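You operate a simulated robot arm through the tools that you are given. There is no shell and no other tool. Be economical: measure what you need, move in short steps, check, and stop when the job is done.

You run a simulated robot arm. Do the job below in one go: nothing can be reset, and whatever is moved stays where it is left.

Task
Put things in order on the slot four. At the end: the silver sealed tin from the slot four stands where the sweets jar (marked "Lot 59") stood; the white small tub from the slot four stands where the silver sealed tin stood; the clear cup from the slot four is on the brown small box (marked "Lot 57"); the grey label roll stands where the white small tub stood; the sweets jar from the slot four stands where the clear cup stood; whatever was shut is shut again. Leave all else as you found it, and nothing knocked over. Set down upright: cup.

It is judged by the outcome, as a careful person would: the job done as asked, and still so three seconds after it is handed in. It fails if anything else is knocked over, pushed out of place, dropped, spilled or broken.

Robot
A 6-joint arm with a two-finger parallel gripper, fixed in place. Base frame: the origin is at the foot of the arm, x ahead of it, y to its left, z up; the work surface is at about z = 960. Readings come in mm, rad, newtons and seconds.
With the tool pointing down near the work surface it reaches from about 200 to 620 mm from the base axis. Its first joint turns from -1.152 to 1.152 rad. Payload 2.7 kg.
The tool frame sits at the grasp point between the pads (the TCP): z along the fingers, y along the line on which they close. The tips reach 23 mm beyond it. Largest opening 94 mm; finger width 38, thickness 10; the body of the gripper, 54 by 96 mm, starts 39 mm behind the TCP.
Orientation is that of the tool frame in the base frame, as [roll, pitch, yaw] about the fixed x, y, z axes, in that order (R = Rz(yaw) Ry(pitch) Rx(roll)). With the fingers straight down and closing along the base's y, the tool's x points along the base's -x, its y along +y and its z along -z.

Tools
- The arm moves only by the tool move_arm. Its argument "moves" is one flat list of numbers, 7 for each row, row after row: the shift along the tool's x, y, z in units of 50 mm (1.0 is 50 mm), then the turn, a rotation vector about the tool's x, y, z in units of 8 degrees (1.0 is 8 degrees), then the finger opening in mm, from 0 to 94. In form: [tx, ty, tz, rx, ry, rz, hand, tx, ty, tz, rx, ry, rz, hand, ...]. A call has 1 to 12 rows; each row shifts and turns the commanded pose from where the row before left it, along the tool's axes as they then stand. A call with a number of a shift or a turn outside -1 to 1 is refused whole. Each row takes 0.2 s and may step no farther than 50 mm and 0.15 rad from the row before; otherwise, or with a gripper value out of range, the whole call is refused. A pose out of reach is approached as far as the arm can. The call stops where the force on the tool passes 40 N (or 10 N more than at its start, if that is more) or the arm is blocked; 0.2 s more then pass. The fingers move at their own pace (about 45 mm/s each) and stop on an object; they squeeze with about 23 N. The grip force told is the motor's: it shows also when the fingers shut on nothing. Time passes only in rows, and 0.2 s behind the last, so rows that do not move let the fingers close. The reply holds the time, the measured pose of the TCP, the force on the tool along the base axes, the opening and the grip force, in the units named above and with some noise, with the torque about the TCP (base axes, N m) and any sound that the robot's microphone picked up.
- Cameras (640 x 400 px; columns grow to the right, rows downward): "scene" is fixed at [82.6, -434.1, 1408.3]; the picture's right is [0.72, -0.70, 0.00], its down [-0.37, -0.38, -0.85] and it looks along [0.59, 0.61, -0.53] (base axes); focal length 214 px, centre (320, 200). "wrist" rides on the gripper at [86, 16, -75] in the tool frame; the picture's right is [-0.18, 0.98, 0.00], its down [-0.58, -0.11, -0.81] and it looks along [-0.79, -0.15, 0.59] (tool axes); focal length 243 px, centre (320, 200). There is no depth. A picture from a camera that has moved, and an enlarged one, comes with that camera's place and axes in the base frame and with its lens.
- capture(camera): a new picture of that camera. No time passes.
- inspect(camera, box): a new picture of the part [left, top, right, bottom] of that camera's present view, enlarged. No time passes.
- hand_in(): hands the job in; it is judged then, once.

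Go step by step. Nothing tells you positions but the pictures and the camera data: compare them with the known pose of the tool, close in by small moves and look again before you grip or let go. The budget is 120 turns and 68 pictures, counting those below and the enlarged ones. Unless the task says otherwise, let go and move clear before handing in.

The tools are called after "Request:" by a JSON object that holds its "op" and its "data". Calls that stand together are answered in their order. move_arm: Moves the arm, as the interface text tells. Its arguments: {"type":"object","properties":{"moves":{"type":"array","items":{"type":"number"}}},"required":["moves"]} The other tools are called the same way: capture (camera) takes a picture; inspect (camera, box) takes an enlarged picture of a part of a camera's view; hand_in () hands the job in.

At the start:

```text
time_s: 0.0
eef_pos: [268.2, 118.2, 1331.8]
ee_rot: [-3.141, 0.001, -3.141]
force: [0.6, -1.1, -0.5]
moment: [0.02, 0.0, 0.02]
width: 93.9
gripper_force: 0.1
```

scene: 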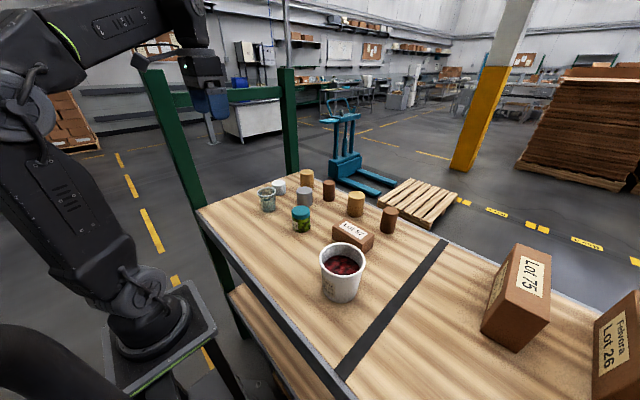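
wrist: 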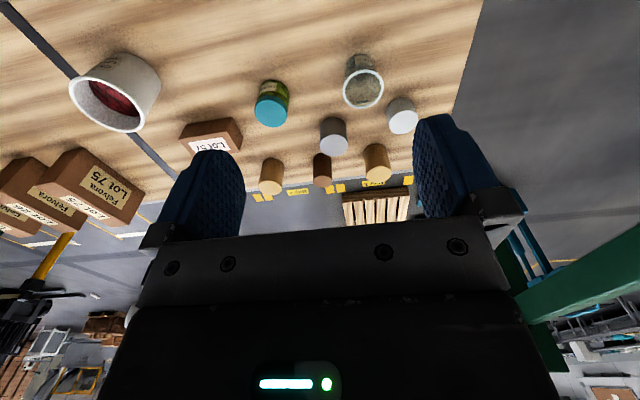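

I see a table with a cluster of small items on the far left; I'll enlarge both views to identify and measure them.

Request:
{"op": "inspect", "data": {"camera": "scene", "box": [240, 150, 420, 262]}}

Request:
{"op": "inspect", "data": {"camera": "wrist", "box": [160, 40, 440, 215]}}

```text
3.56 times, centred on (330, 206) of scene
camera zoom: at [82.6, -434.1, 1408.3], right [0.72, -0.7, 0.0], down [-0.37, -0.38, -0.85], along [0.59, 0.61, -0.53], focal length 763 px, centre (284, 179)
```

zoom: 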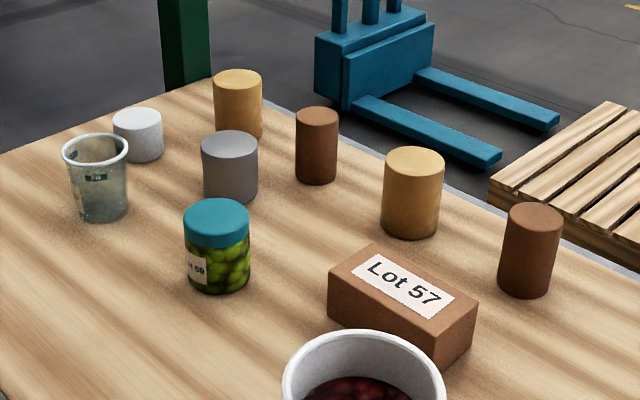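

```text
2.29 times, centred on (300, 128) of wrist
camera zoom: at [182.4, 134.7, 1405.9], right [0.18, 0.98, 0.0], down [0.58, -0.11, 0.81], along [0.79, -0.15, -0.59], focal length 555 px, centre (366, 366)
```

zoom: 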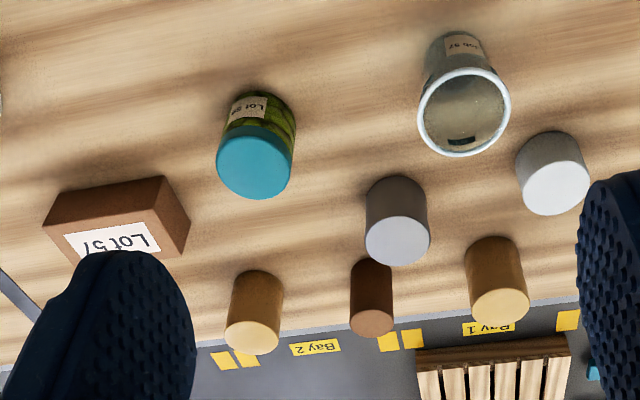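

Jar ≈(416,-1), cup ≈(401,165), white tub ≈(501,242), a grey cylinder ≈(521,103). Only one grey item is visible, so I look for the other (label roll or tin).

Request:
{"op": "inspect", "data": {"camera": "scene", "box": [430, 220, 640, 400]}}

Request:
{"op": "inspect", "data": {"camera": "wrist", "box": [0, 30, 260, 240]}}

Request:
{"op": "inspect", "data": {"camera": "scene", "box": [200, 220, 400, 400]}}

```text
2.22 times, centred on (535, 310) of scene
camera zoom: at [82.6, -434.1, 1408.3], right [0.72, -0.7, 0.0], down [-0.37, -0.38, -0.85], along [0.59, 0.61, -0.53], focal length 477 px, centre (-158, -44)
```

zoom: 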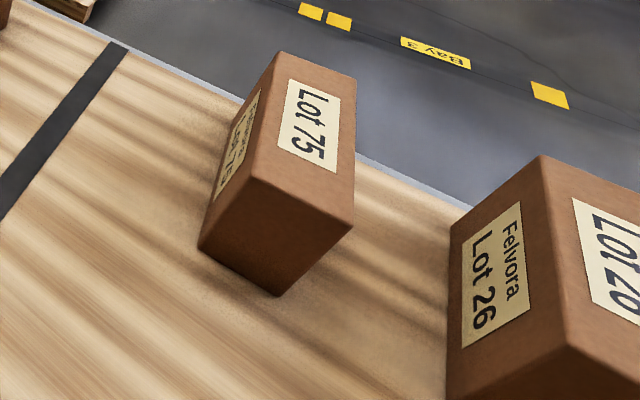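

```text
1.90 times, centred on (130, 135) of wrist
camera zoom: at [182.4, 134.7, 1405.9], right [0.18, 0.98, 0.0], down [0.58, -0.11, 0.81], along [0.79, -0.15, -0.59], focal length 462 px, centre (682, 324)
```

zoom: 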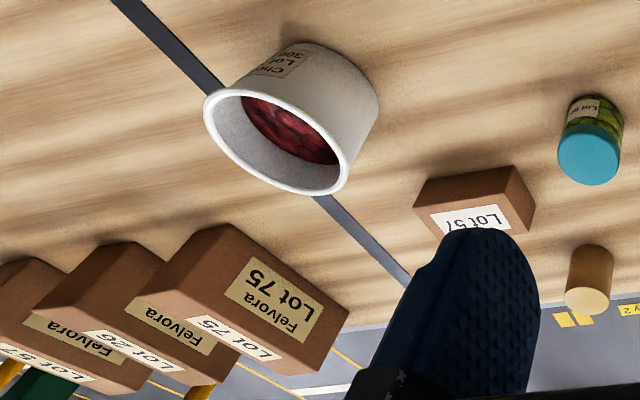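

```text
2.22 times, centred on (300, 310) of scene
camera zoom: at [82.6, -434.1, 1408.3], right [0.72, -0.7, 0.0], down [-0.37, -0.38, -0.85], along [0.59, 0.61, -0.53], focal length 477 px, centre (364, -44)
```

zoom: 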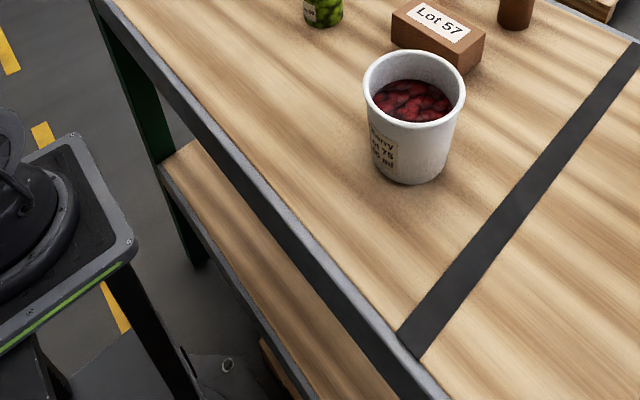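

The roll isn't in slot four; the scene camera can't see the near right part of the table, so I turn the wrist camera that way up high.

Request:
{"op": "move_arm", "data": {"moves": [0, -1, 0, 0, 0, 1, 94, 0, -1, 0, 0, 0, 1, 94, 0, -1, 0, 0, 0, 1, 94, 0, -1, 0, 0, 0, 1, 94, 0, 0, 0, 0, 0, 1, 94, 0, 0, 0, 0, 0, 1, 94, 0, 0, 0, 0, 0, 1, 94]}}

Request:
{"op": "capture", "data": {"camera": "wrist"}}

```text
time_s: 1.6
eef_pos: [226.9, -74.8, 1331.9]
ee_rot: [3.141, 0.0, 2.162]
force: [0.0, 0.1, 0.5]
moment: [0.02, 0.02, -0.04]
width: 94.0
gripper_force: 0.1
```

```text
60 pictures are left
camera wrist: at [192.4, 5.9, 1406.4], right [0.92, 0.39, 0.0], down [0.23, -0.54, 0.81], along [0.32, -0.74, -0.59], focal length 243 px, centre (320, 200)
```

wrist: 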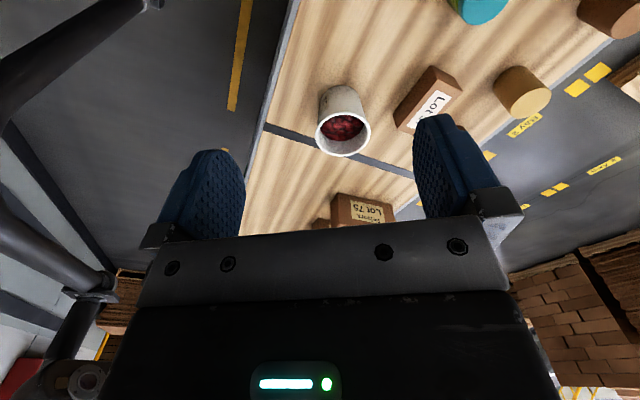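

Nothing obvious yet near the right; I enlarge this view.

Request:
{"op": "inspect", "data": {"camera": "wrist", "box": [220, 60, 480, 240]}}

```text
2.22 times, centred on (350, 150) of wrist
camera zoom: at [192.4, 5.9, 1406.4], right [0.92, 0.39, 0.0], down [0.23, -0.54, 0.81], along [0.32, -0.74, -0.59], focal length 539 px, centre (253, 311)
```

zoom: 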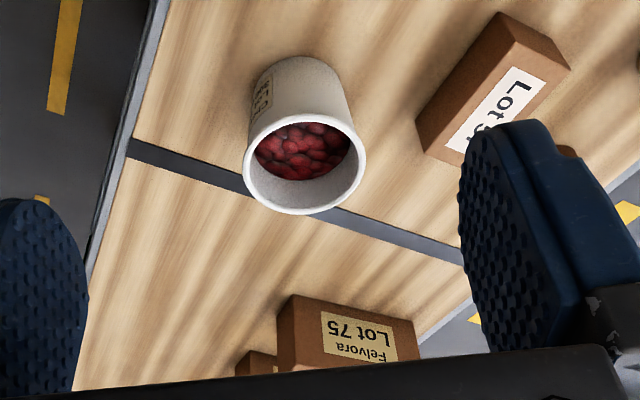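

The right side is empty up to the big boxes. I return and take a closer, lower look at the cluster to identify each item.

Request:
{"op": "move_arm", "data": {"moves": [0, 0, 0, 0, 0, -1, 94, 0, 0, 0, 0, 0, -1, 94, 0, 0, 0, 0, 0, -1, 94, 0, 1, 0, 0, 0, -1, 94, 0, 1, 0, 0, 0, -1, 94, 0, 1, 1, 0, 0, -1, 94, 0, 1, 1, 0, 0, -1, 94]}}

Request:
{"op": "inspect", "data": {"camera": "wrist", "box": [160, 0, 520, 225]}}

```text
refused: row 6 steps farther than a row can; nothing moved
```

```text
1.78 times, centred on (340, 112) of wrist
camera zoom: at [192.4, 5.9, 1406.4], right [0.92, 0.39, 0.0], down [0.23, -0.54, 0.81], along [0.32, -0.74, -0.59], focal length 431 px, centre (284, 356)
```

zoom: 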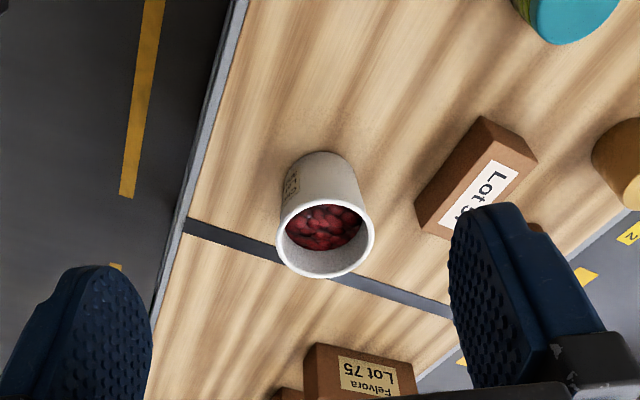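

I return with legal steps and lower a bit.

Request:
{"op": "move_arm", "data": {"moves": [0, 0, 0, 0, 0, -1, 94, 0, 0, 0, 0, 0, -1, 94, 0, 0, 0, 0, 0, -1, 94, 0, 0, 0, 0, 0, -1, 94, 0, 0, 0, 0, 0, -1, 94, 0, 0, 0, 0, 0, -1, 94, 0, 0, 0, 0, 0, -1, 94, 0, 1, 0, 0, 0, 0, 94, 0, 1, 0, 0, 0, 0, 94, 0, 1, 0, 0, 0, 0, 94, -0.8, 0, 0.5, 0, 0, 0, 94]}}

Request:
{"op": "capture", "data": {"camera": "wrist"}}

```text
time_s: 4.0
eef_pos: [268.5, 80.1, 1303.2]
ee_rot: [3.141, 0.001, 3.139]
force: [0.4, 0.2, -0.6]
moment: [0.01, 0.0, 0.0]
width: 93.7
gripper_force: 0.0
```

```text
57 pictures are left
camera wrist: at [181.9, 96.6, 1376.8], right [0.19, 0.98, 0.0], down [0.58, -0.11, 0.81], along [0.79, -0.15, -0.59], focal length 243 px, centre (320, 200)
```

wrist: 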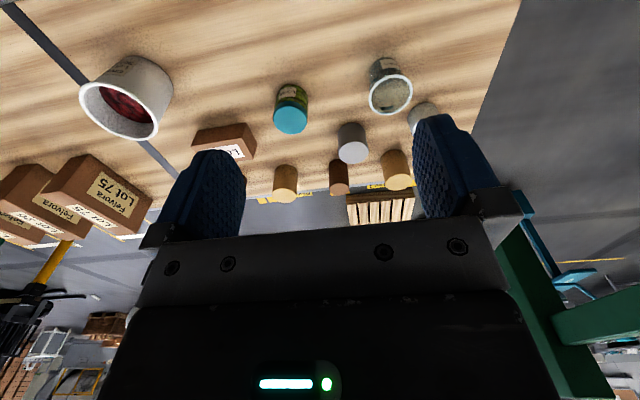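

I move forward to look more steeply onto the cluster.

Request:
{"op": "move_arm", "data": {"moves": [-1, 0, 0, 0, 0, 0, 94, -1, 0, 0, 0, 0, 0, 94, 0, 0.5, 0.8, 0, 0, 0, 94]}}

Request:
{"op": "capture", "data": {"camera": "wrist"}}

Request:
{"op": "inspect", "data": {"camera": "wrist", "box": [180, 0, 460, 175]}}

```text
time_s: 4.8
eef_pos: [369.0, 102.0, 1264.9]
ee_rot: [3.141, 0.002, -3.141]
force: [-0.3, -0.3, -0.2]
moment: [0.01, -0.04, 0.03]
width: 93.9
gripper_force: 0.0
```

```text
56 pictures are left
camera wrist: at [282.4, 119.3, 1339.4], right [0.18, 0.98, 0.0], down [0.58, -0.11, 0.81], along [0.79, -0.15, -0.59], focal length 243 px, centre (320, 200)
```

wrist: 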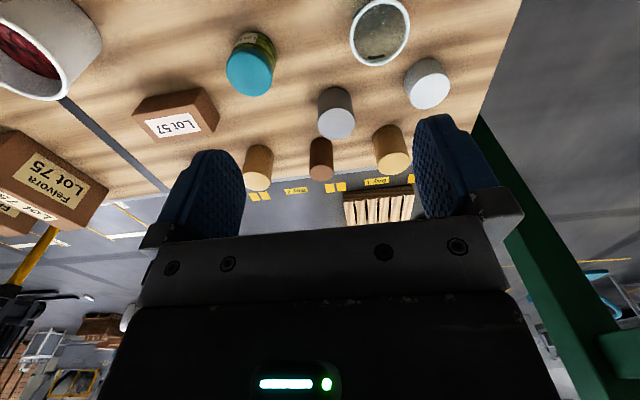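

```text
2.29 times, centred on (320, 88) of wrist
camera zoom: at [282.4, 119.3, 1339.4], right [0.18, 0.98, 0.0], down [0.58, -0.11, 0.81], along [0.79, -0.15, -0.59], focal length 555 px, centre (320, 457)
```

zoom: 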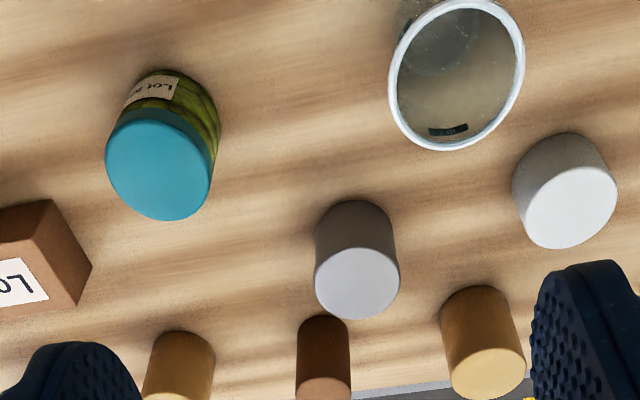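

Still no roll among these. I check the shelf below, the left side, and the small box for lids.

Request:
{"op": "inspect", "data": {"camera": "scene", "box": [0, 170, 260, 400]}}

Request:
{"op": "inspect", "data": {"camera": "scene", "box": [320, 200, 400, 260]}}

Request:
{"op": "inspect", "data": {"camera": "wrist", "box": [0, 0, 240, 200]}}

```text
1.74 times, centred on (130, 285) of scene
camera zoom: at [82.6, -434.1, 1408.3], right [0.72, -0.7, 0.0], down [-0.37, -0.38, -0.85], along [0.59, 0.61, -0.53], focal length 373 px, centre (650, 52)
```

zoom: 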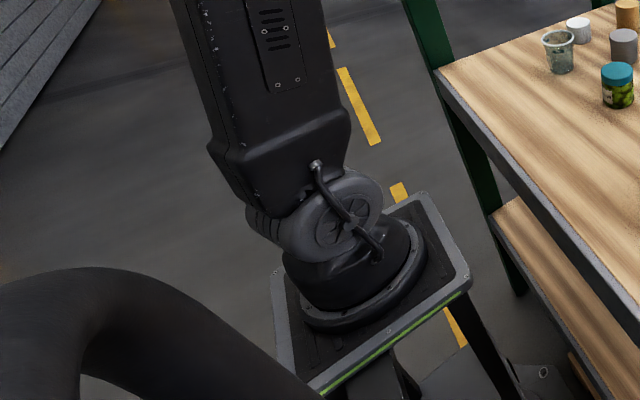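

```text
6.67 times, centred on (360, 230) of scene
camera zoom: at [82.6, -434.1, 1408.3], right [0.72, -0.7, 0.0], down [-0.37, -0.38, -0.85], along [0.59, 0.61, -0.53], focal length 1430 px, centre (53, 0)
```

zoom: 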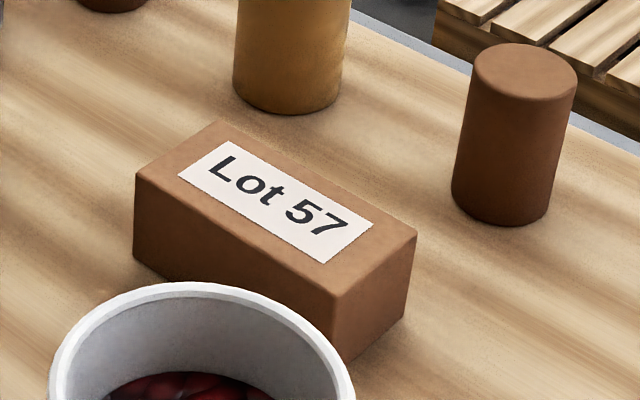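

```text
2.00 times, centred on (120, 100) of wrist
camera zoom: at [282.4, 119.3, 1339.4], right [0.18, 0.98, 0.0], down [0.58, -0.11, 0.81], along [0.79, -0.15, -0.59], focal length 485 px, centre (720, 400)
```

zoom: 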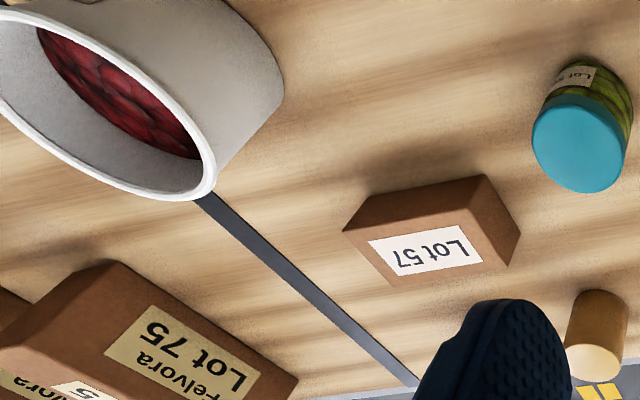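

I zoom tightly on the grey and white cylinders and the back row for lids or seams.

Request:
{"op": "inspect", "data": {"camera": "wrist", "box": [300, 50, 460, 150]}}

Request:
{"op": "inspect", "data": {"camera": "scene", "box": [255, 165, 345, 221]}}

```text
4.00 times, centred on (380, 100) of wrist
camera zoom: at [282.4, 119.3, 1339.4], right [0.18, 0.98, 0.0], down [0.58, -0.11, 0.81], along [0.79, -0.15, -0.59], focal length 970 px, centre (80, 600)
```

zoom: 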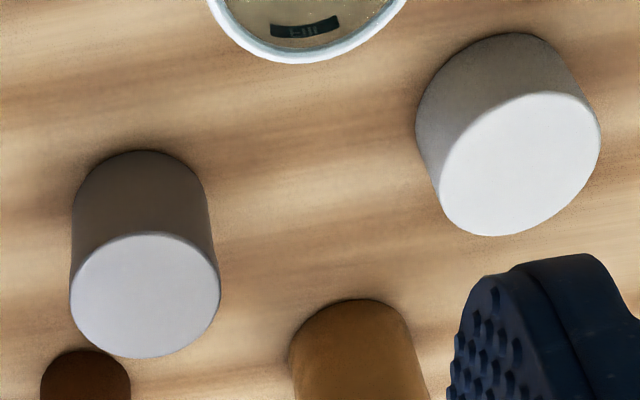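

```text
7.11 times, centred on (300, 193) of scene
camera zoom: at [82.6, -434.1, 1408.3], right [0.72, -0.7, 0.0], down [-0.37, -0.38, -0.85], along [0.59, 0.61, -0.53], focal length 1525 px, centre (462, 250)
```

zoom: 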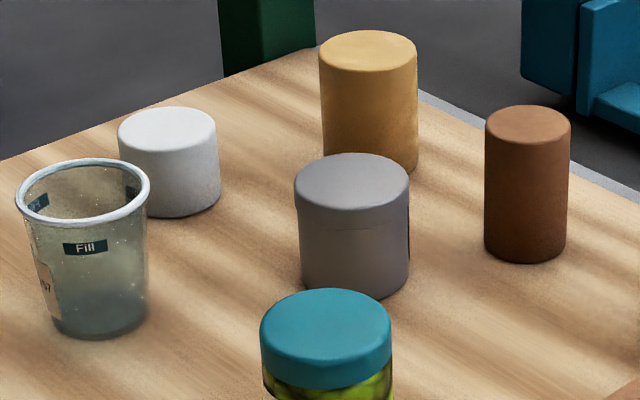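

The grey cylinder has a lid seam (tin); the white one is the tub; the roll may be inside or under something. I start with the cup: est. (400,164), rim z≈1034, box centre ≈(483,-157), top ≈1005. Approaching over the cup.

Request:
{"op": "move_arm", "data": {"moves": [-0.31, 0.62, 0, 0, 0, 0, 94, -0.31, 0.62, 0, 0, 0, 0, 94, 0, 0, 1, 0, 0, 0, 94, 0, 0, 1, 0, 0, 0, 94, 0, 0, 1, 0, 0, 0, 94, 0, 0, 1, 0, 0, 0, 94]}}

Request:
{"op": "capture", "data": {"camera": "wrist"}}

Request:
{"op": "inspect", "data": {"camera": "scene", "box": [240, 150, 350, 240]}}

```text
time_s: 6.2
eef_pos: [402.2, 163.8, 1063.8]
ee_rot: [-3.141, 0.001, 3.141]
force: [-0.8, -0.6, 0.2]
moment: [0.0, -0.01, 0.02]
width: 94.0
gripper_force: 0.0
```

```text
49 pictures are left
camera wrist: at [315.5, 180.2, 1137.1], right [0.18, 0.98, 0.0], down [0.58, -0.11, 0.81], along [0.79, -0.15, -0.59], focal length 243 px, centre (320, 200)
```

wrist: 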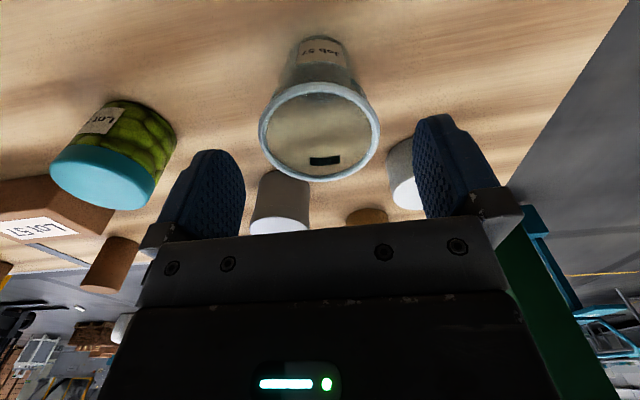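

```text
4.44 times, centred on (295, 195) of scene
camera zoom: at [82.6, -434.1, 1408.3], right [0.72, -0.7, 0.0], down [-0.37, -0.38, -0.85], along [0.59, 0.61, -0.53], focal length 953 px, centre (431, 222)
```

zoom: 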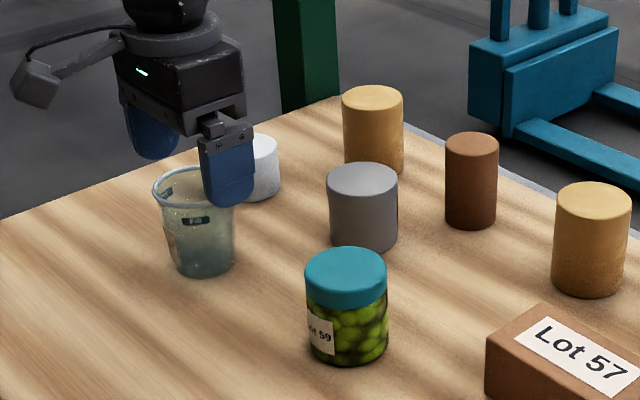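

The cup is centred between the fingers; I go down to z≈1001 and close gently.

Request:
{"op": "move_arm", "data": {"moves": [0.06, 0.02, 0.65, 0, 0, 0, 94, 0, 0, 0.6, 0, 0, 0, 94, 0, 0, 0, 0, 0, 0, 50, 0, 0, 0, 0, 0, 0, 50, 0, 0, 0, 0, 0, 0, 50, 0, 0, 0, 0, 0, 0, 50]}}

Request:
{"op": "capture", "data": {"camera": "wrist"}}

```text
time_s: 7.6
eef_pos: [398.7, 164.2, 1002.1]
ee_rot: [-3.14, 0.0, -3.141]
force: [1.0, 0.2, 0.0]
moment: [-0.01, 0.01, 0.0]
width: 56.5
gripper_force: 23.3
```

```text
47 pictures are left
camera wrist: at [312.6, 179.8, 1076.3], right [0.18, 0.98, 0.0], down [0.58, -0.11, 0.81], along [0.79, -0.15, -0.59], focal length 243 px, centre (320, 200)
```

wrist: 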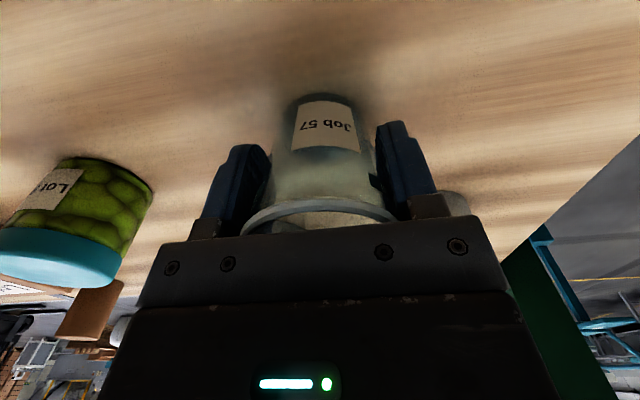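

Gripped (56.5 mm). I lift smoothly and carry it over the small box.

Request:
{"op": "move_arm", "data": {"moves": [0, 0, -0.3, 0, 0, 0, 50, 0, 0, -0.6, 0, 0, 0, 50, 0, 0, -0.7, 0, 0, 0, 50, 0, 0, -0.6, 0, 0, 0, 50, 0, 0, -0.3, 0, 0, 0, 50]}}

Request:
{"op": "move_arm", "data": {"moves": [-0.06, -0.24, 0, 0, 0, 0, 50, -0.14, -0.5, 0, 0, 0, 0, 50, -0.17, -0.64, 0, 0, 0, 0, 50, -0.17, -0.64, 0, 0, 0, 0, 50, -0.17, -0.64, 0, 0, 0, 0, 50, -0.17, -0.64, 0, 0, 0, 0, 50, -0.17, -0.64, 0, 0, 0, 0, 50, -0.17, -0.64, 0, 0, 0, 0, 50, -0.17, -0.64, 0, 0, 0, 0, 50, -0.17, -0.64, 0, 0, 0, 0, 50, -0.14, -0.5, 0, 0, 0, 0, 50, 0, -0.2, 0, 0, 0, 0, 50]}}

Request:
{"op": "capture", "data": {"camera": "wrist"}}

Request:
{"op": "inspect", "data": {"camera": "scene", "box": [270, 150, 430, 260]}}

```text
time_s: 8.8
eef_pos: [396.1, 163.1, 1129.5]
ee_rot: [3.141, -0.002, -3.139]
force: [0.0, -0.3, -0.3]
moment: [0.0, 0.03, 0.01]
width: 56.8
gripper_force: 22.9
```

```text
time_s: 11.4
eef_pos: [480.7, -165.7, 1130.7]
ee_rot: [-3.141, 0.0, -3.141]
force: [-0.1, 0.4, 0.0]
moment: [0.02, -0.01, 0.01]
width: 56.4
gripper_force: 22.8
```

```text
46 pictures are left
camera wrist: at [394.7, -149.4, 1204.4], right [0.18, 0.98, 0.0], down [0.58, -0.11, 0.81], along [0.79, -0.15, -0.59], focal length 243 px, centre (320, 200)
```

wrist: 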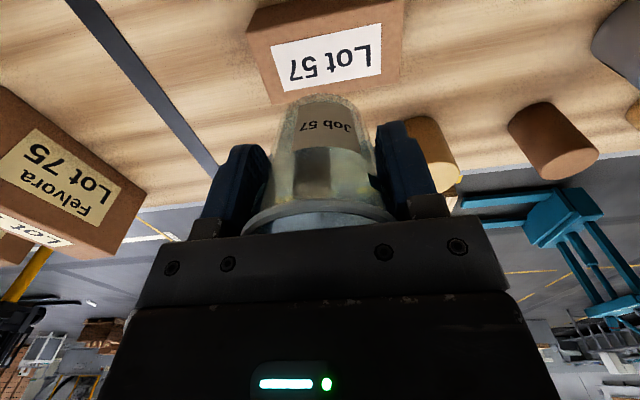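

```text
3.64 times, centred on (350, 205) of scene
camera zoom: at [82.6, -434.1, 1408.3], right [0.72, -0.7, 0.0], down [-0.37, -0.38, -0.85], along [0.59, 0.61, -0.53], focal length 780 px, centre (211, 182)
```

zoom: 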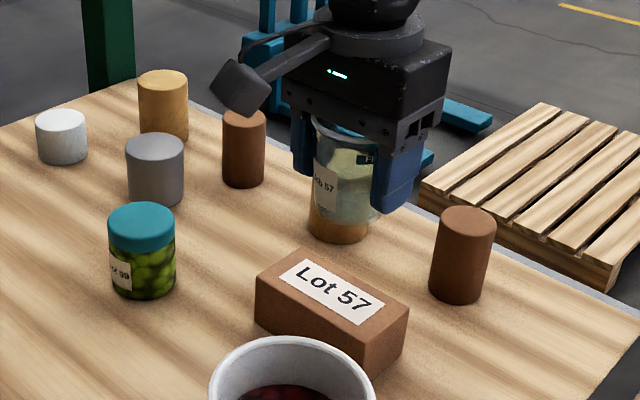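

Box centre under me ≈(481,-160). I lower the cup to just above the box and check.

Request:
{"op": "move_arm", "data": {"moves": [0, 0.12, 0.4, 0, 0, 0, 50, 0, 0, 0.6, 0, 0, 0, 50, 0, 0, 0.4, 0, 0, 0, 50, 0, 0, 0.1, 0, 0, 0, 50]}}

Request:
{"op": "inspect", "data": {"camera": "scene", "box": [310, 170, 410, 260]}}

Request:
{"op": "inspect", "data": {"camera": "wrist", "box": [200, 0, 460, 200]}}

```text
time_s: 12.4
eef_pos: [480.8, -159.9, 1051.1]
ee_rot: [3.141, 0.0, 3.14]
force: [-0.4, -0.2, 0.0]
moment: [0.01, -0.04, -0.02]
width: 56.3
gripper_force: 23.1
```

```text
4.44 times, centred on (360, 215) of scene
camera zoom: at [82.6, -434.1, 1408.3], right [0.72, -0.7, 0.0], down [-0.37, -0.38, -0.85], along [0.59, 0.61, -0.53], focal length 953 px, centre (142, 133)
```

zoom: 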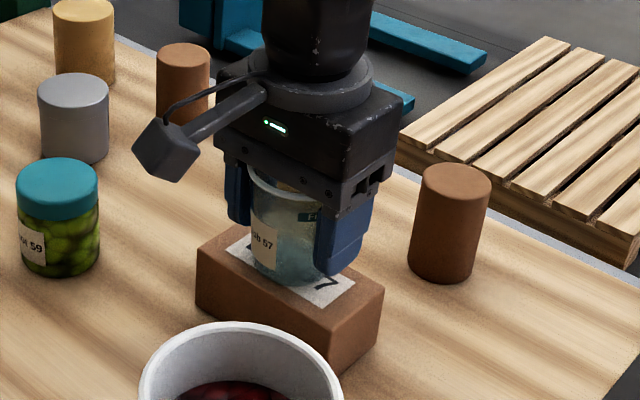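

```text
2.00 times, centred on (330, 100) of wrist
camera zoom: at [394.2, -142.9, 1126.4], right [0.18, 0.98, 0.0], down [0.58, -0.11, 0.81], along [0.79, -0.15, -0.59], focal length 485 px, centre (300, 400)
```

zoom: 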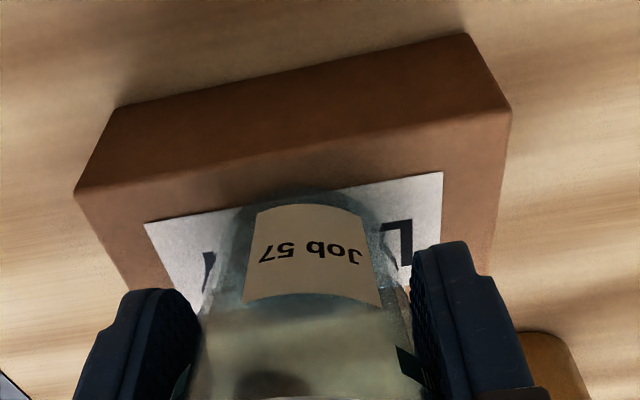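

Well centred; I lower in 2 mm steps until contact.

Request:
{"op": "move_arm", "data": {"moves": [0, 0, 0.04, 0, 0, 0, 50, 0, 0, 0.04, 0, 0, 0, 50]}}

```text
time_s: 13.0
eef_pos: [481.1, -159.9, 1050.4]
ee_rot: [-3.138, 0.006, 3.141]
force: [-1.9, 1.3, 15.2]
moment: [-0.03, 0.06, -0.11]
width: 56.4
gripper_force: 23.1
```

Contact felt (15 N). I back off 1.5 mm of command, open, and rise clear.

Request:
{"op": "move_arm", "data": {"moves": [0, 0, -0.03, 0, 0, 0, 50, 0, 0, 0, 0, 0, 0, 64, 0, 0, 0, 0, 0, 0, 80, 0, 0, 0, 0, 0, 0, 94, 0, 0, 0, 0, 0, 0, 94, 0, 0, -0.4, 0, 0, 0, 94, 0, 0, -0.8, 0, 0, 0, 94, 0, 0, -0.8, 0, 0, 0, 94]}}

Request:
{"op": "inspect", "data": {"camera": "scene", "box": [240, 150, 420, 262]}}

```text
time_s: 14.8
eef_pos: [480.7, -160.1, 1151.0]
ee_rot: [3.139, 0.0, -3.141]
force: [-0.2, -0.4, 0.1]
moment: [0.0, 0.02, -0.01]
width: 93.6
gripper_force: 0.0
```

```text
3.56 times, centred on (330, 206) of scene
camera zoom: at [82.6, -434.1, 1408.3], right [0.72, -0.7, 0.0], down [-0.37, -0.38, -0.85], along [0.59, 0.61, -0.53], focal length 763 px, centre (284, 179)
```

zoom: 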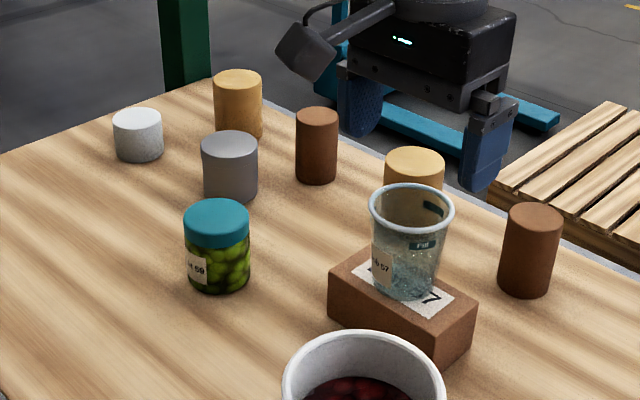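

The cup stands on the box. Next the jar: I move over (420,1).

Request:
{"op": "move_arm", "data": {"moves": [0.305, 0.805, 0, 0, 0, 0, 94, 0.305, 0.805, 0, 0, 0, 0, 94, 0.305, 0.805, 0, 0, 0, 0, 94, 0.305, 0.805, 0, 0, 0, 0, 94, 0, 0, 0.8, 0, 0, 0, 94, 0, 0, 0.8, 0, 0, 0, 94]}}

Request:
{"op": "capture", "data": {"camera": "wrist"}}

```text
time_s: 16.2
eef_pos: [420.2, 1.3, 1071.0]
ee_rot: [-3.141, -0.001, 3.14]
force: [0.0, -0.7, 0.6]
moment: [0.01, 0.0, -0.01]
width: 94.2
gripper_force: 0.0
```

```text
41 pictures are left
camera wrist: at [333.3, 18.6, 1146.0], right [0.19, 0.98, 0.0], down [0.58, -0.11, 0.81], along [0.79, -0.15, -0.59], focal length 243 px, centre (320, 200)
```

wrist: 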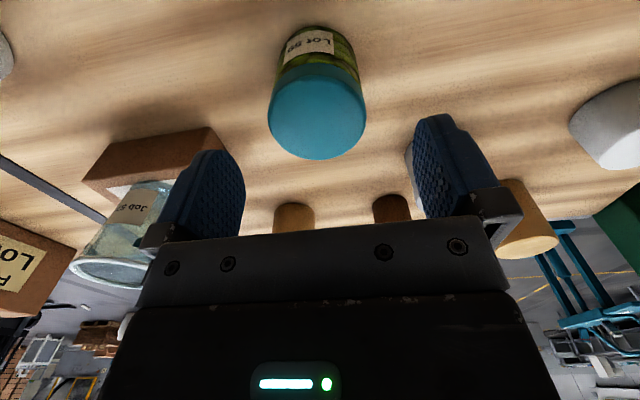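

Jar centred. I shift x by −4 mm, descend to z≈997 and grip.

Request:
{"op": "move_arm", "data": {"moves": [0.07, 0.02, 0.7, 0, 0, 0, 94, 0, 0, 0.78, 0, 0, 0, 94, 0, 0, 0, 0, 0, 0, 50, 0, 0, 0, 0, 0, 0, 50, 0, 0, 0, 0, 0, 0, 50, 0, 0, 0, 0, 0, 0, 50]}}

```text
time_s: 17.6
eef_pos: [414.9, 4.4, 995.5]
ee_rot: [3.141, 0.001, 3.141]
force: [-0.3, 0.2, -0.3]
moment: [-0.01, -0.01, 0.0]
width: 57.5
gripper_force: 22.9
```

Gripped (57.5 mm). I lift, carry to the cup's old spot (−20.5, +160 mm) and lower to 2 mm above the table.

Request:
{"op": "move_arm", "data": {"moves": [0, 0, -0.4, 0, 0, 0, 50, 0, 0, -0.8, 0, 0, 0, 50, 0, 0, -0.4, 0, 0, 0, 50, 0.05, 0.4, 0, 0, 0, 0, 50, 0.1, 0.8, 0, 0, 0, 0, 50, 0.11, 0.8, 0, 0, 0, 0, 50, 0.1, 0.8, 0, 0, 0, 0, 50, 0.05, 0.4, 0, 0, 0, 0, 50, 0, 0, 0, 0, 0, 0, 50, 0, 0, 0.7, 0, 0, 0, 50, 0, 0, 0.6, 0, 0, 0, 50, 0, 0, 0.26, 0, 0, 0, 50]}}

Request:
{"op": "inspect", "data": {"camera": "scene", "box": [240, 150, 420, 262]}}

```text
time_s: 20.2
eef_pos: [395.2, 163.0, 999.5]
ee_rot: [-3.14, -0.001, 3.14]
force: [0.0, -0.1, -0.6]
moment: [-0.01, 0.02, 0.02]
width: 57.4
gripper_force: 23.1
```

```text
3.56 times, centred on (330, 206) of scene
camera zoom: at [82.6, -434.0, 1408.3], right [0.72, -0.7, 0.0], down [-0.37, -0.38, -0.85], along [0.59, 0.61, -0.53], focal length 763 px, centre (284, 179)
```

zoom: 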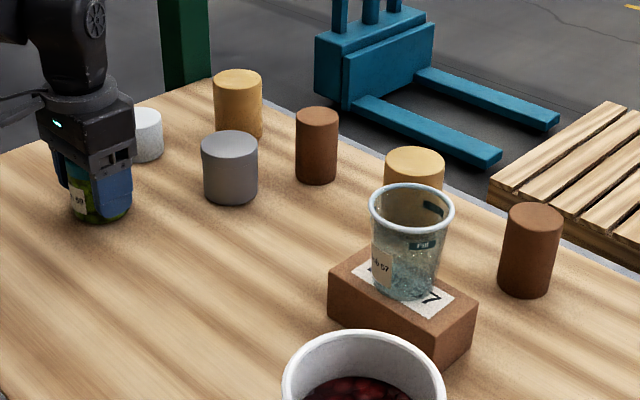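

Jar is over the cup's old spot; I lower the last millimetres.

Request:
{"op": "move_arm", "data": {"moves": [0, 0, 0.03, 0, 0, 0, 50, 0, 0, 0.02, 0, 0, 0, 50]}}

```text
time_s: 20.8
eef_pos: [394.3, 163.6, 997.6]
ee_rot: [-3.141, 0.001, -3.141]
force: [-0.1, 0.1, -0.8]
moment: [-0.01, 0.03, -0.01]
width: 57.6
gripper_force: 22.4
```

Request:
{"op": "move_arm", "data": {"moves": [0, 0, 0.03, 0, 0, 0, 50, 0, 0, 0.02, 0, 0, 0, 50]}}

```text
time_s: 21.4
eef_pos: [394.9, 164.1, 996.6]
ee_rot: [3.139, 0.002, 3.141]
force: [-2.1, 0.5, 10.1]
moment: [-0.02, 0.27, 0.0]
width: 57.4
gripper_force: 22.7
```

Contact (10 N). Release, rise, and move over the tin (+120, −62).

Request:
{"op": "move_arm", "data": {"moves": [0, 0, -0.02, 0, 0, 0, 50, 0, 0, 0, 0, 0, 0, 70, 0, 0, 0, 0, 0, 0, 94, 0, 0, 0, 0, 0, 0, 94, 0, 0, -0.5, 0, 0, 0, 94, 0, 0, -0.8, 0, 0, 0, 94, 0, 0, -0.8, 0, 0, 0, 94, -0.8, -0.42, 0, 0, 0, 0, 94, -0.8, -0.42, 0, 0, 0, 0, 94, -0.8, -0.41, 0, 0, 0, 0, 94, 0, 0, 0.7, 0, 0, 0, 94]}}

Request:
{"op": "capture", "data": {"camera": "wrist"}}

Request:
{"op": "inspect", "data": {"camera": "scene", "box": [240, 150, 350, 240]}}

```text
time_s: 23.8
eef_pos: [515.2, 97.5, 1065.2]
ee_rot: [-3.141, -0.002, -3.141]
force: [0.4, -0.3, -0.1]
moment: [-0.02, 0.02, -0.01]
width: 94.0
gripper_force: 0.1
```

```text
39 pictures are left
camera wrist: at [428.4, 114.7, 1139.7], right [0.18, 0.98, 0.0], down [0.58, -0.11, 0.81], along [0.79, -0.15, -0.59], focal length 243 px, centre (320, 200)
```

wrist: 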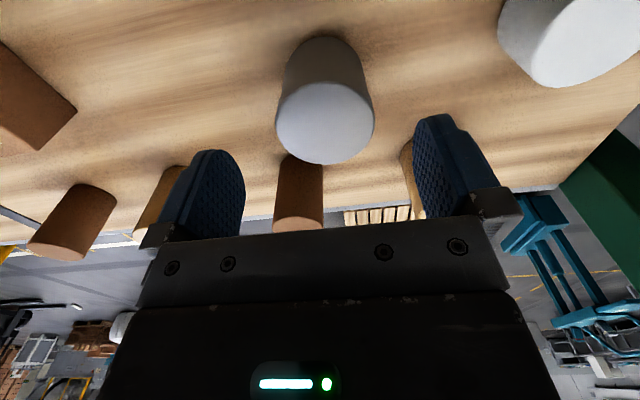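

```text
4.44 times, centred on (295, 195) of scene
camera zoom: at [82.6, -434.1, 1408.3], right [0.72, -0.7, 0.0], down [-0.37, -0.38, -0.85], along [0.59, 0.61, -0.53], focal length 953 px, centre (431, 222)
```

zoom: 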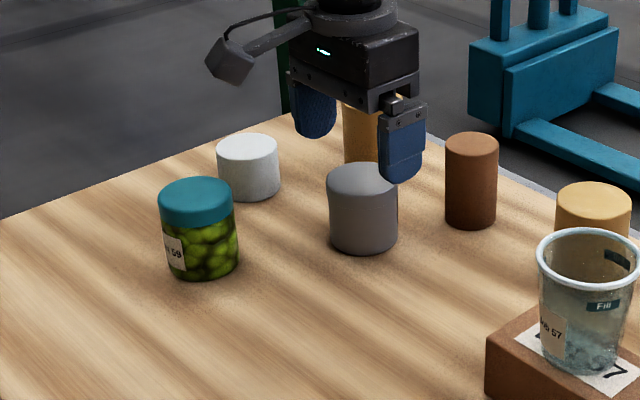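

The tin is centred. I descend to z≈988 (body, below the lid) and grip.

Request:
{"op": "move_arm", "data": {"moves": [0, 0, 0.78, 0, 0, 0, 94, 0, 0, 0.78, 0, 0, 0, 94, 0, 0, 0, 0, 0, 0, 50, 0, 0, 0, 0, 0, 0, 50, 0, 0, 0, 0, 0, 0, 50, 0, 0, 0, 0, 0, 0, 50]}}

Request:
{"op": "inspect", "data": {"camera": "wrist", "box": [200, 60, 440, 240]}}

```text
time_s: 25.2
eef_pos: [514.7, 97.5, 986.0]
ee_rot: [-3.141, 0.0, 3.14]
force: [0.1, 0.9, 0.8]
moment: [0.0, 0.04, 0.01]
width: 59.3
gripper_force: 23.1
```

```text
2.22 times, centred on (320, 150) of wrist
camera zoom: at [428.5, 114.5, 1060.4], right [0.18, 0.98, 0.0], down [0.58, -0.11, 0.81], along [0.79, -0.15, -0.59], focal length 539 px, centre (320, 311)
```

zoom: 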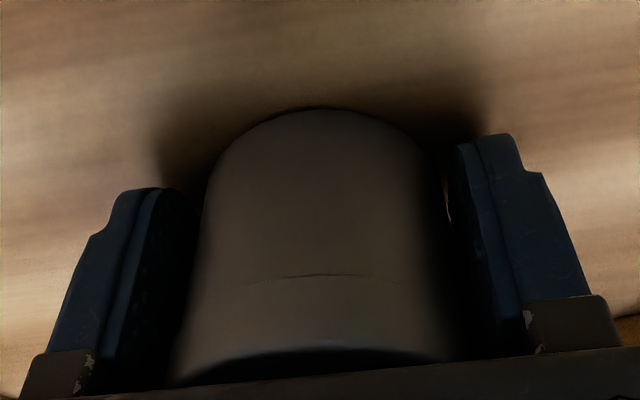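

Gripped. I lift slightly, checking that the whole tin comes up with it.

Request:
{"op": "move_arm", "data": {"moves": [0, 0, -0.3, 0, 0, 0, 50, 0, 0, -0.6, 0, 0, 0, 50, 0, 0, -0.3, 0, 0, 0, 50, 0, 0, 0, 0, 0, 0, 50]}}

Request:
{"op": "inspect", "data": {"camera": "scene", "box": [240, 150, 350, 240]}}

```text
time_s: 26.2
eef_pos: [516.8, 98.6, 1046.4]
ee_rot: [3.141, 0.0, -3.141]
force: [0.6, 0.1, -1.5]
moment: [0.0, 0.0, 0.01]
width: 59.4
gripper_force: 22.9
```

```text
4.44 times, centred on (295, 195) of scene
camera zoom: at [82.6, -434.1, 1408.3], right [0.72, -0.7, 0.0], down [-0.37, -0.38, -0.85], along [0.59, 0.61, -0.53], focal length 953 px, centre (431, 222)
```

zoom: 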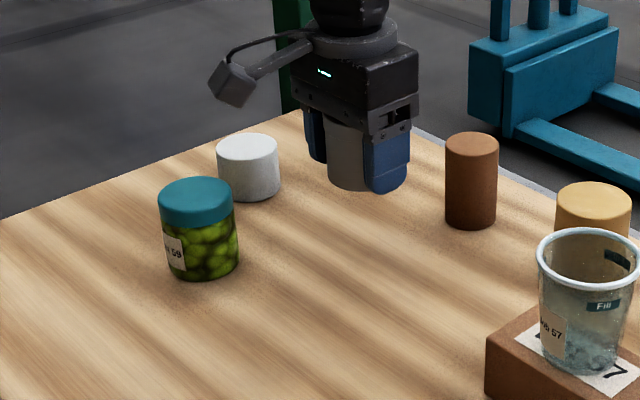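

The whole tin lifts, nothing beneath it. Carrying it to the jar's old spot and lowering near the table.

Request:
{"op": "move_arm", "data": {"moves": [0.19, -0.19, 0, 0, 0, 0, 50, 0.45, -0.43, 0, 0, 0, 0, 50, 0.45, -0.43, 0, 0, 0, 0, 50, 0.45, -0.43, 0, 0, 0, 0, 50, 0.45, -0.43, 0, 0, 0, 0, 50, 0, 0, 0, 0, 0, 0, 50, 0, 0, 0.6, 0, 0, 0, 50, 0, 0, 0.5, 0, 0, 0, 50, 0, 0, 0.06, 0, 0, 0, 50]}}

Request:
{"op": "inspect", "data": {"camera": "scene", "box": [240, 150, 420, 262]}}

```text
time_s: 28.2
eef_pos: [417.0, 4.6, 991.1]
ee_rot: [-3.141, 0.002, 3.141]
force: [0.1, 0.0, -1.3]
moment: [0.0, 0.01, 0.0]
width: 59.4
gripper_force: 23.2
```

```text
3.56 times, centred on (330, 206) of scene
camera zoom: at [82.6, -434.1, 1408.3], right [0.72, -0.7, 0.0], down [-0.37, -0.38, -0.85], along [0.59, 0.61, -0.53], focal length 763 px, centre (284, 179)
```

zoom: 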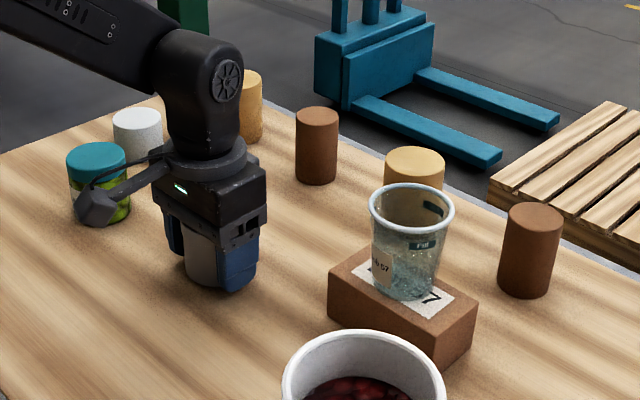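

Now lower the last bit.

Request:
{"op": "move_arm", "data": {"moves": [0, 0, 0.05, 0, 0, 0, 50, 0, 0, 0.03, 0, 0, 0, 50]}}

```text
time_s: 28.8
eef_pos: [416.0, 4.5, 985.9]
ee_rot: [3.14, -0.001, 3.141]
force: [-0.3, 0.3, -2.4]
moment: [0.0, 0.02, 0.03]
width: 59.3
gripper_force: 23.1
```

Request:
{"op": "move_arm", "data": {"moves": [0, 0, 0.03, 0, 0, 0, 50]}}

```text
time_s: 29.2
eef_pos: [417.7, 4.7, 985.1]
ee_rot: [-3.141, 0.001, 3.141]
force: [-3.0, 1.4, 13.6]
moment: [0.03, 0.36, -0.07]
width: 59.3
gripper_force: 22.6
```

Contact. I release, rise, and check the tin's position.

Request:
{"op": "move_arm", "data": {"moves": [0, 0, -0.02, 0, 0, 0, 50, 0, 0, 0, 0, 0, 0, 70, 0, 0, 0, 0, 0, 0, 94, 0, 0, 0, 0, 0, 0, 94, 0, 0, -0.5, 0, 0, 0, 94, 0, 0, -0.8, 0, 0, 0, 94, 0, 0, -0.8, 0, 0, 0, 94, 0, 0, -0.8, 0, 0, 0, 94]}}

Request:
{"op": "inspect", "data": {"camera": "scene", "box": [240, 150, 420, 262]}}

Request:
{"op": "capture", "data": {"camera": "wrist"}}

```text
time_s: 31.0
eef_pos: [413.2, 3.6, 1131.7]
ee_rot: [-3.14, 0.001, 3.139]
force: [-0.8, 0.4, 0.6]
moment: [0.03, -0.03, -0.02]
width: 94.1
gripper_force: 0.1
```

```text
3.56 times, centred on (330, 206) of scene
camera zoom: at [82.5, -434.1, 1408.3], right [0.72, -0.7, 0.0], down [-0.37, -0.38, -0.85], along [0.59, 0.61, -0.53], focal length 763 px, centre (284, 179)
```

zoom: 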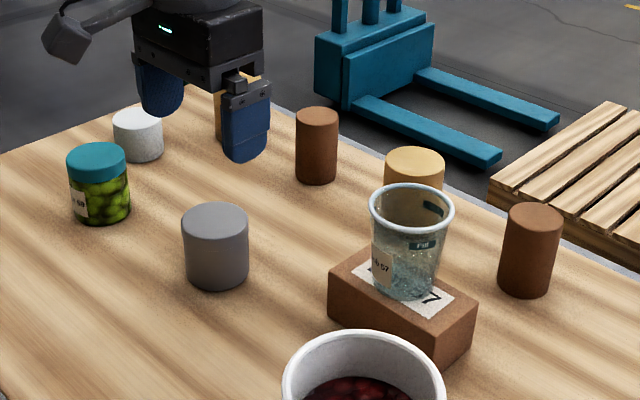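

```text
33 pictures are left
camera wrist: at [327.6, 20.0, 1205.4], right [0.18, 0.98, 0.0], down [0.58, -0.11, 0.81], along [0.79, -0.15, -0.59], focal length 243 px, centre (320, 200)
```

wrist: 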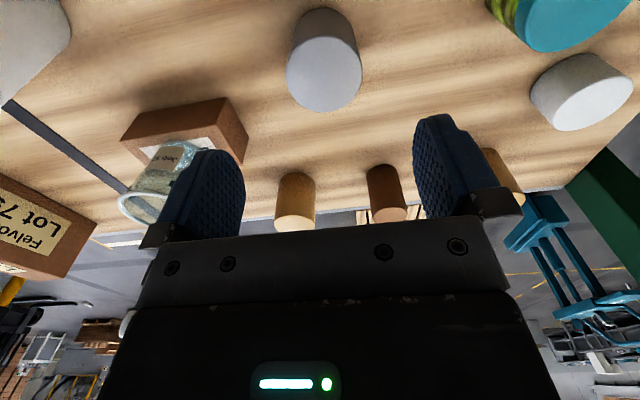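

Tin sits on the jar's old spot (within a few mm). Next, over the white tub (~496,242).

Request:
{"op": "move_arm", "data": {"moves": [-0.267, 0.793, 0, 0, 0, 0, 94, -0.267, 0.793, 0, 0, 0, 0, 94, -0.267, 0.793, 0, 0, 0, 0, 94, -0.267, 0.793, 0, 0, 0, 0, 94, -0.267, 0.793, 0, 0, 0, 0, 94, -0.267, 0.793, 0, 0, 0, 0, 94, 0, 0, 0.8, 0, 0, 0, 94, 0, 0, 0.8, 0, 0, 0, 94]}}

Request:
{"op": "capture", "data": {"camera": "wrist"}}

```text
time_s: 32.8
eef_pos: [491.6, 241.6, 1050.6]
ee_rot: [-3.14, 0.0, 3.139]
force: [1.0, -0.3, -0.3]
moment: [0.03, -0.02, -0.03]
width: 94.0
gripper_force: 0.1
```

```text
32 pictures are left
camera wrist: at [405.3, 258.6, 1124.5], right [0.18, 0.98, 0.0], down [0.58, -0.11, 0.81], along [0.79, -0.15, -0.59], focal length 243 px, centre (320, 200)
```

wrist: 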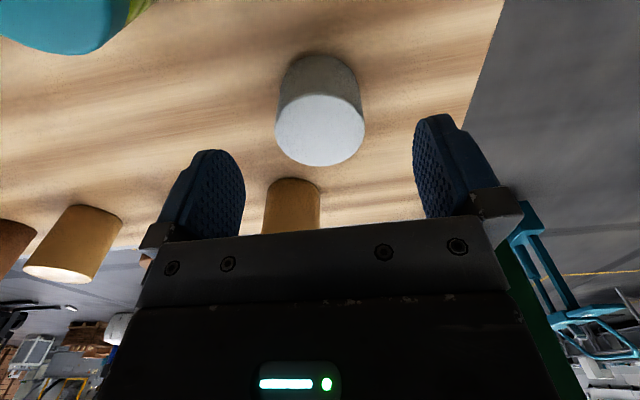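

Tub at ≈(497,241). Shift +5 in x, descend to ≈987, grip.

Request:
{"op": "move_arm", "data": {"moves": [-0.1, 0, 0.64, 0, 0, 0, 94, 0, 0, 0.64, 0, 0, 0, 94, 0, 0, 0, 0, 0, 0, 45, 0, 0, 0, 0, 0, 0, 45, 0, 0, 0, 0, 0, 0, 45, 0, 0, 0, 0, 0, 0, 45]}}

Request:
{"op": "inspect", "data": {"camera": "wrist", "box": [200, 60, 440, 240]}}

```text
time_s: 34.2
eef_pos: [499.1, 240.8, 986.9]
ee_rot: [3.142, 0.001, 3.141]
force: [-0.2, 0.1, -0.6]
moment: [-0.02, 0.0, -0.02]
width: 55.2
gripper_force: 22.7
```

```text
2.22 times, centred on (320, 150) of wrist
camera zoom: at [412.6, 257.8, 1061.3], right [0.18, 0.98, 0.0], down [0.58, -0.11, 0.81], along [0.79, -0.15, -0.59], focal length 539 px, centre (320, 311)
```

zoom: 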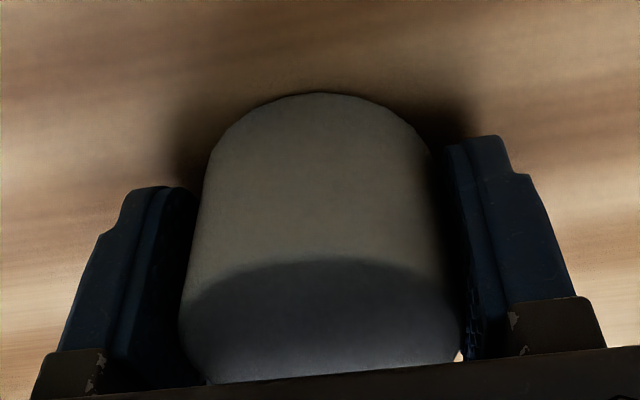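

Gripped. Lift and look below it.

Request:
{"op": "move_arm", "data": {"moves": [0, 0, -0.3, 0, 0, 0, 45, 0, 0, -0.6, 0, 0, 0, 45, 0, 0, -0.3, 0, 0, 0, 45, 0, 0, 0, 0, 0, 0, 45]}}

Request:
{"op": "inspect", "data": {"camera": "scene", "box": [240, 150, 350, 240]}}

```text
time_s: 35.2
eef_pos: [500.7, 243.4, 1044.4]
ee_rot: [3.141, 0.001, -3.141]
force: [-0.5, 0.5, 0.2]
moment: [-0.03, 0.02, -0.01]
width: 55.0
gripper_force: 23.2
```

```text
4.44 times, centred on (295, 195) of scene
camera zoom: at [82.6, -434.0, 1408.3], right [0.72, -0.7, 0.0], down [-0.37, -0.38, -0.85], along [0.59, 0.61, -0.53], focal length 953 px, centre (431, 222)
```

zoom: 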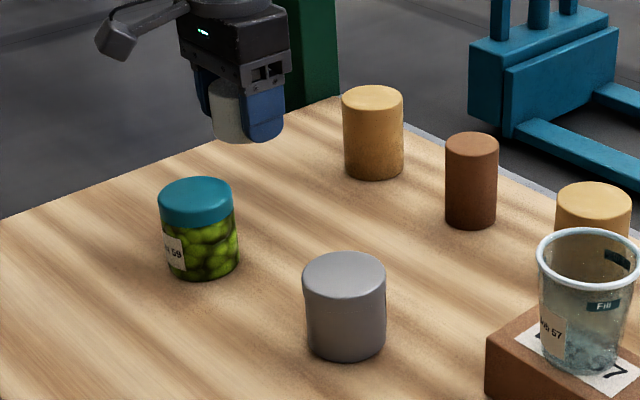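

Nothing beneath. I carry the tub to the tin's old spot (517,101).

Request:
{"op": "move_arm", "data": {"moves": [-0.05, -0.3, 0, 0, 0, 0, 45, -0.1, -0.75, 0, 0, 0, 0, 45, -0.1, -0.75, 0, 0, 0, 0, 45, -0.1, -0.7, 0, 0, 0, 0, 45, -0.02, -0.3, 0, 0, 0, 0, 45, 0, 0, 0, 0, 0, 0, 45, 0, 0, 0.6, 0, 0, 0, 45, 0, 0, 0.5, 0, 0, 0, 45, 0, 0, 0.06, 0, 0, 0, 45]}}

Request:
{"op": "move_arm", "data": {"moves": [0, 0, 0.04, 0, 0, 0, 45]}}

```text
time_s: 37.2
eef_pos: [521.0, 102.0, 986.7]
ee_rot: [3.142, 0.0, 3.141]
force: [-0.7, -0.5, -0.6]
moment: [0.03, -0.02, -0.02]
width: 55.4
gripper_force: 22.8
```

```text
time_s: 37.6
eef_pos: [521.3, 102.2, 986.5]
ee_rot: [3.14, 0.001, 3.14]
force: [1.9, 1.4, 2.2]
moment: [-0.03, 0.06, 0.02]
width: 55.3
gripper_force: 23.3
```

Request:
{"op": "move_arm", "data": {"moves": [0, 0, 0.03, 0, 0, 0, 45]}}

Request:
{"op": "inspect", "data": {"camera": "scene", "box": [240, 150, 420, 262]}}

```text
time_s: 38.0
eef_pos: [519.8, 102.6, 985.9]
ee_rot: [-3.142, 0.002, 3.141]
force: [-2.0, 0.1, 14.6]
moment: [-0.12, 0.26, 0.01]
width: 55.4
gripper_force: 22.6
```

```text
3.56 times, centred on (330, 206) of scene
camera zoom: at [82.3, -434.1, 1408.3], right [0.72, -0.7, 0.0], down [-0.37, -0.38, -0.85], along [0.59, 0.61, -0.53], focal length 763 px, centre (284, 179)
```

zoom: 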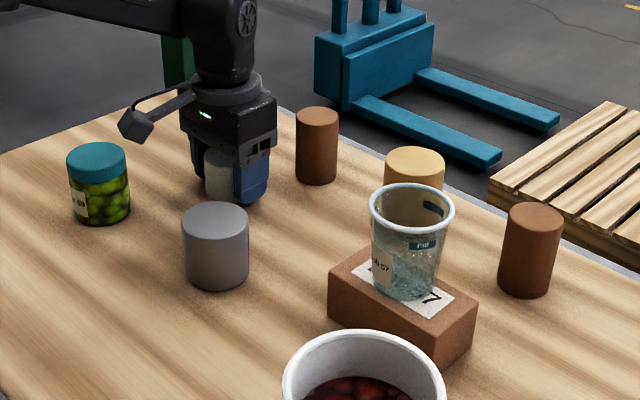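

Tub is down. I release, rise, and check.

Request:
{"op": "move_arm", "data": {"moves": [0, 0, -0.02, 0, 0, 0, 50, 0, 0, 0, 0, 0, 0, 70, 0, 0, 0, 0, 0, 0, 94, 0, 0, 0, 0, 0, 0, 94, 0, 0, -0.5, 0, 0, 0, 94, 0, 0, -0.8, 0, 0, 0, 94, 0, 0, -0.8, 0, 0, 0, 94, 0, 0, -0.8, 0, 0, 0, 94]}}

Request:
{"op": "inspect", "data": {"camera": "scene", "box": [240, 150, 420, 262]}}

```text
time_s: 39.8
eef_pos: [520.7, 102.6, 1130.2]
ee_rot: [-3.141, 0.001, -3.141]
force: [0.0, 0.5, 0.1]
moment: [0.02, 0.03, 0.0]
width: 93.9
gripper_force: 0.0
```

```text
3.56 times, centred on (330, 206) of scene
camera zoom: at [82.6, -434.1, 1408.3], right [0.72, -0.7, 0.0], down [-0.37, -0.38, -0.85], along [0.59, 0.61, -0.53], focal length 763 px, centre (284, 179)
```

zoom: 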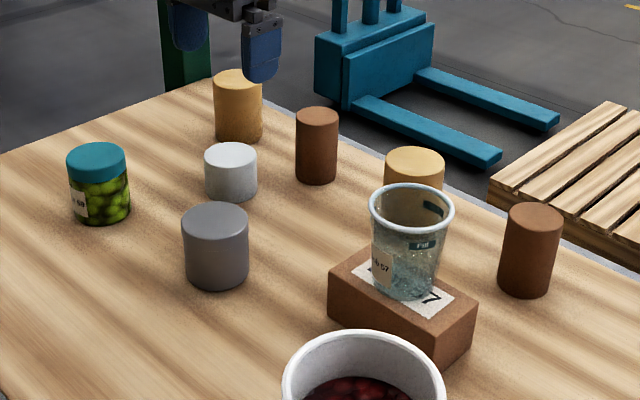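

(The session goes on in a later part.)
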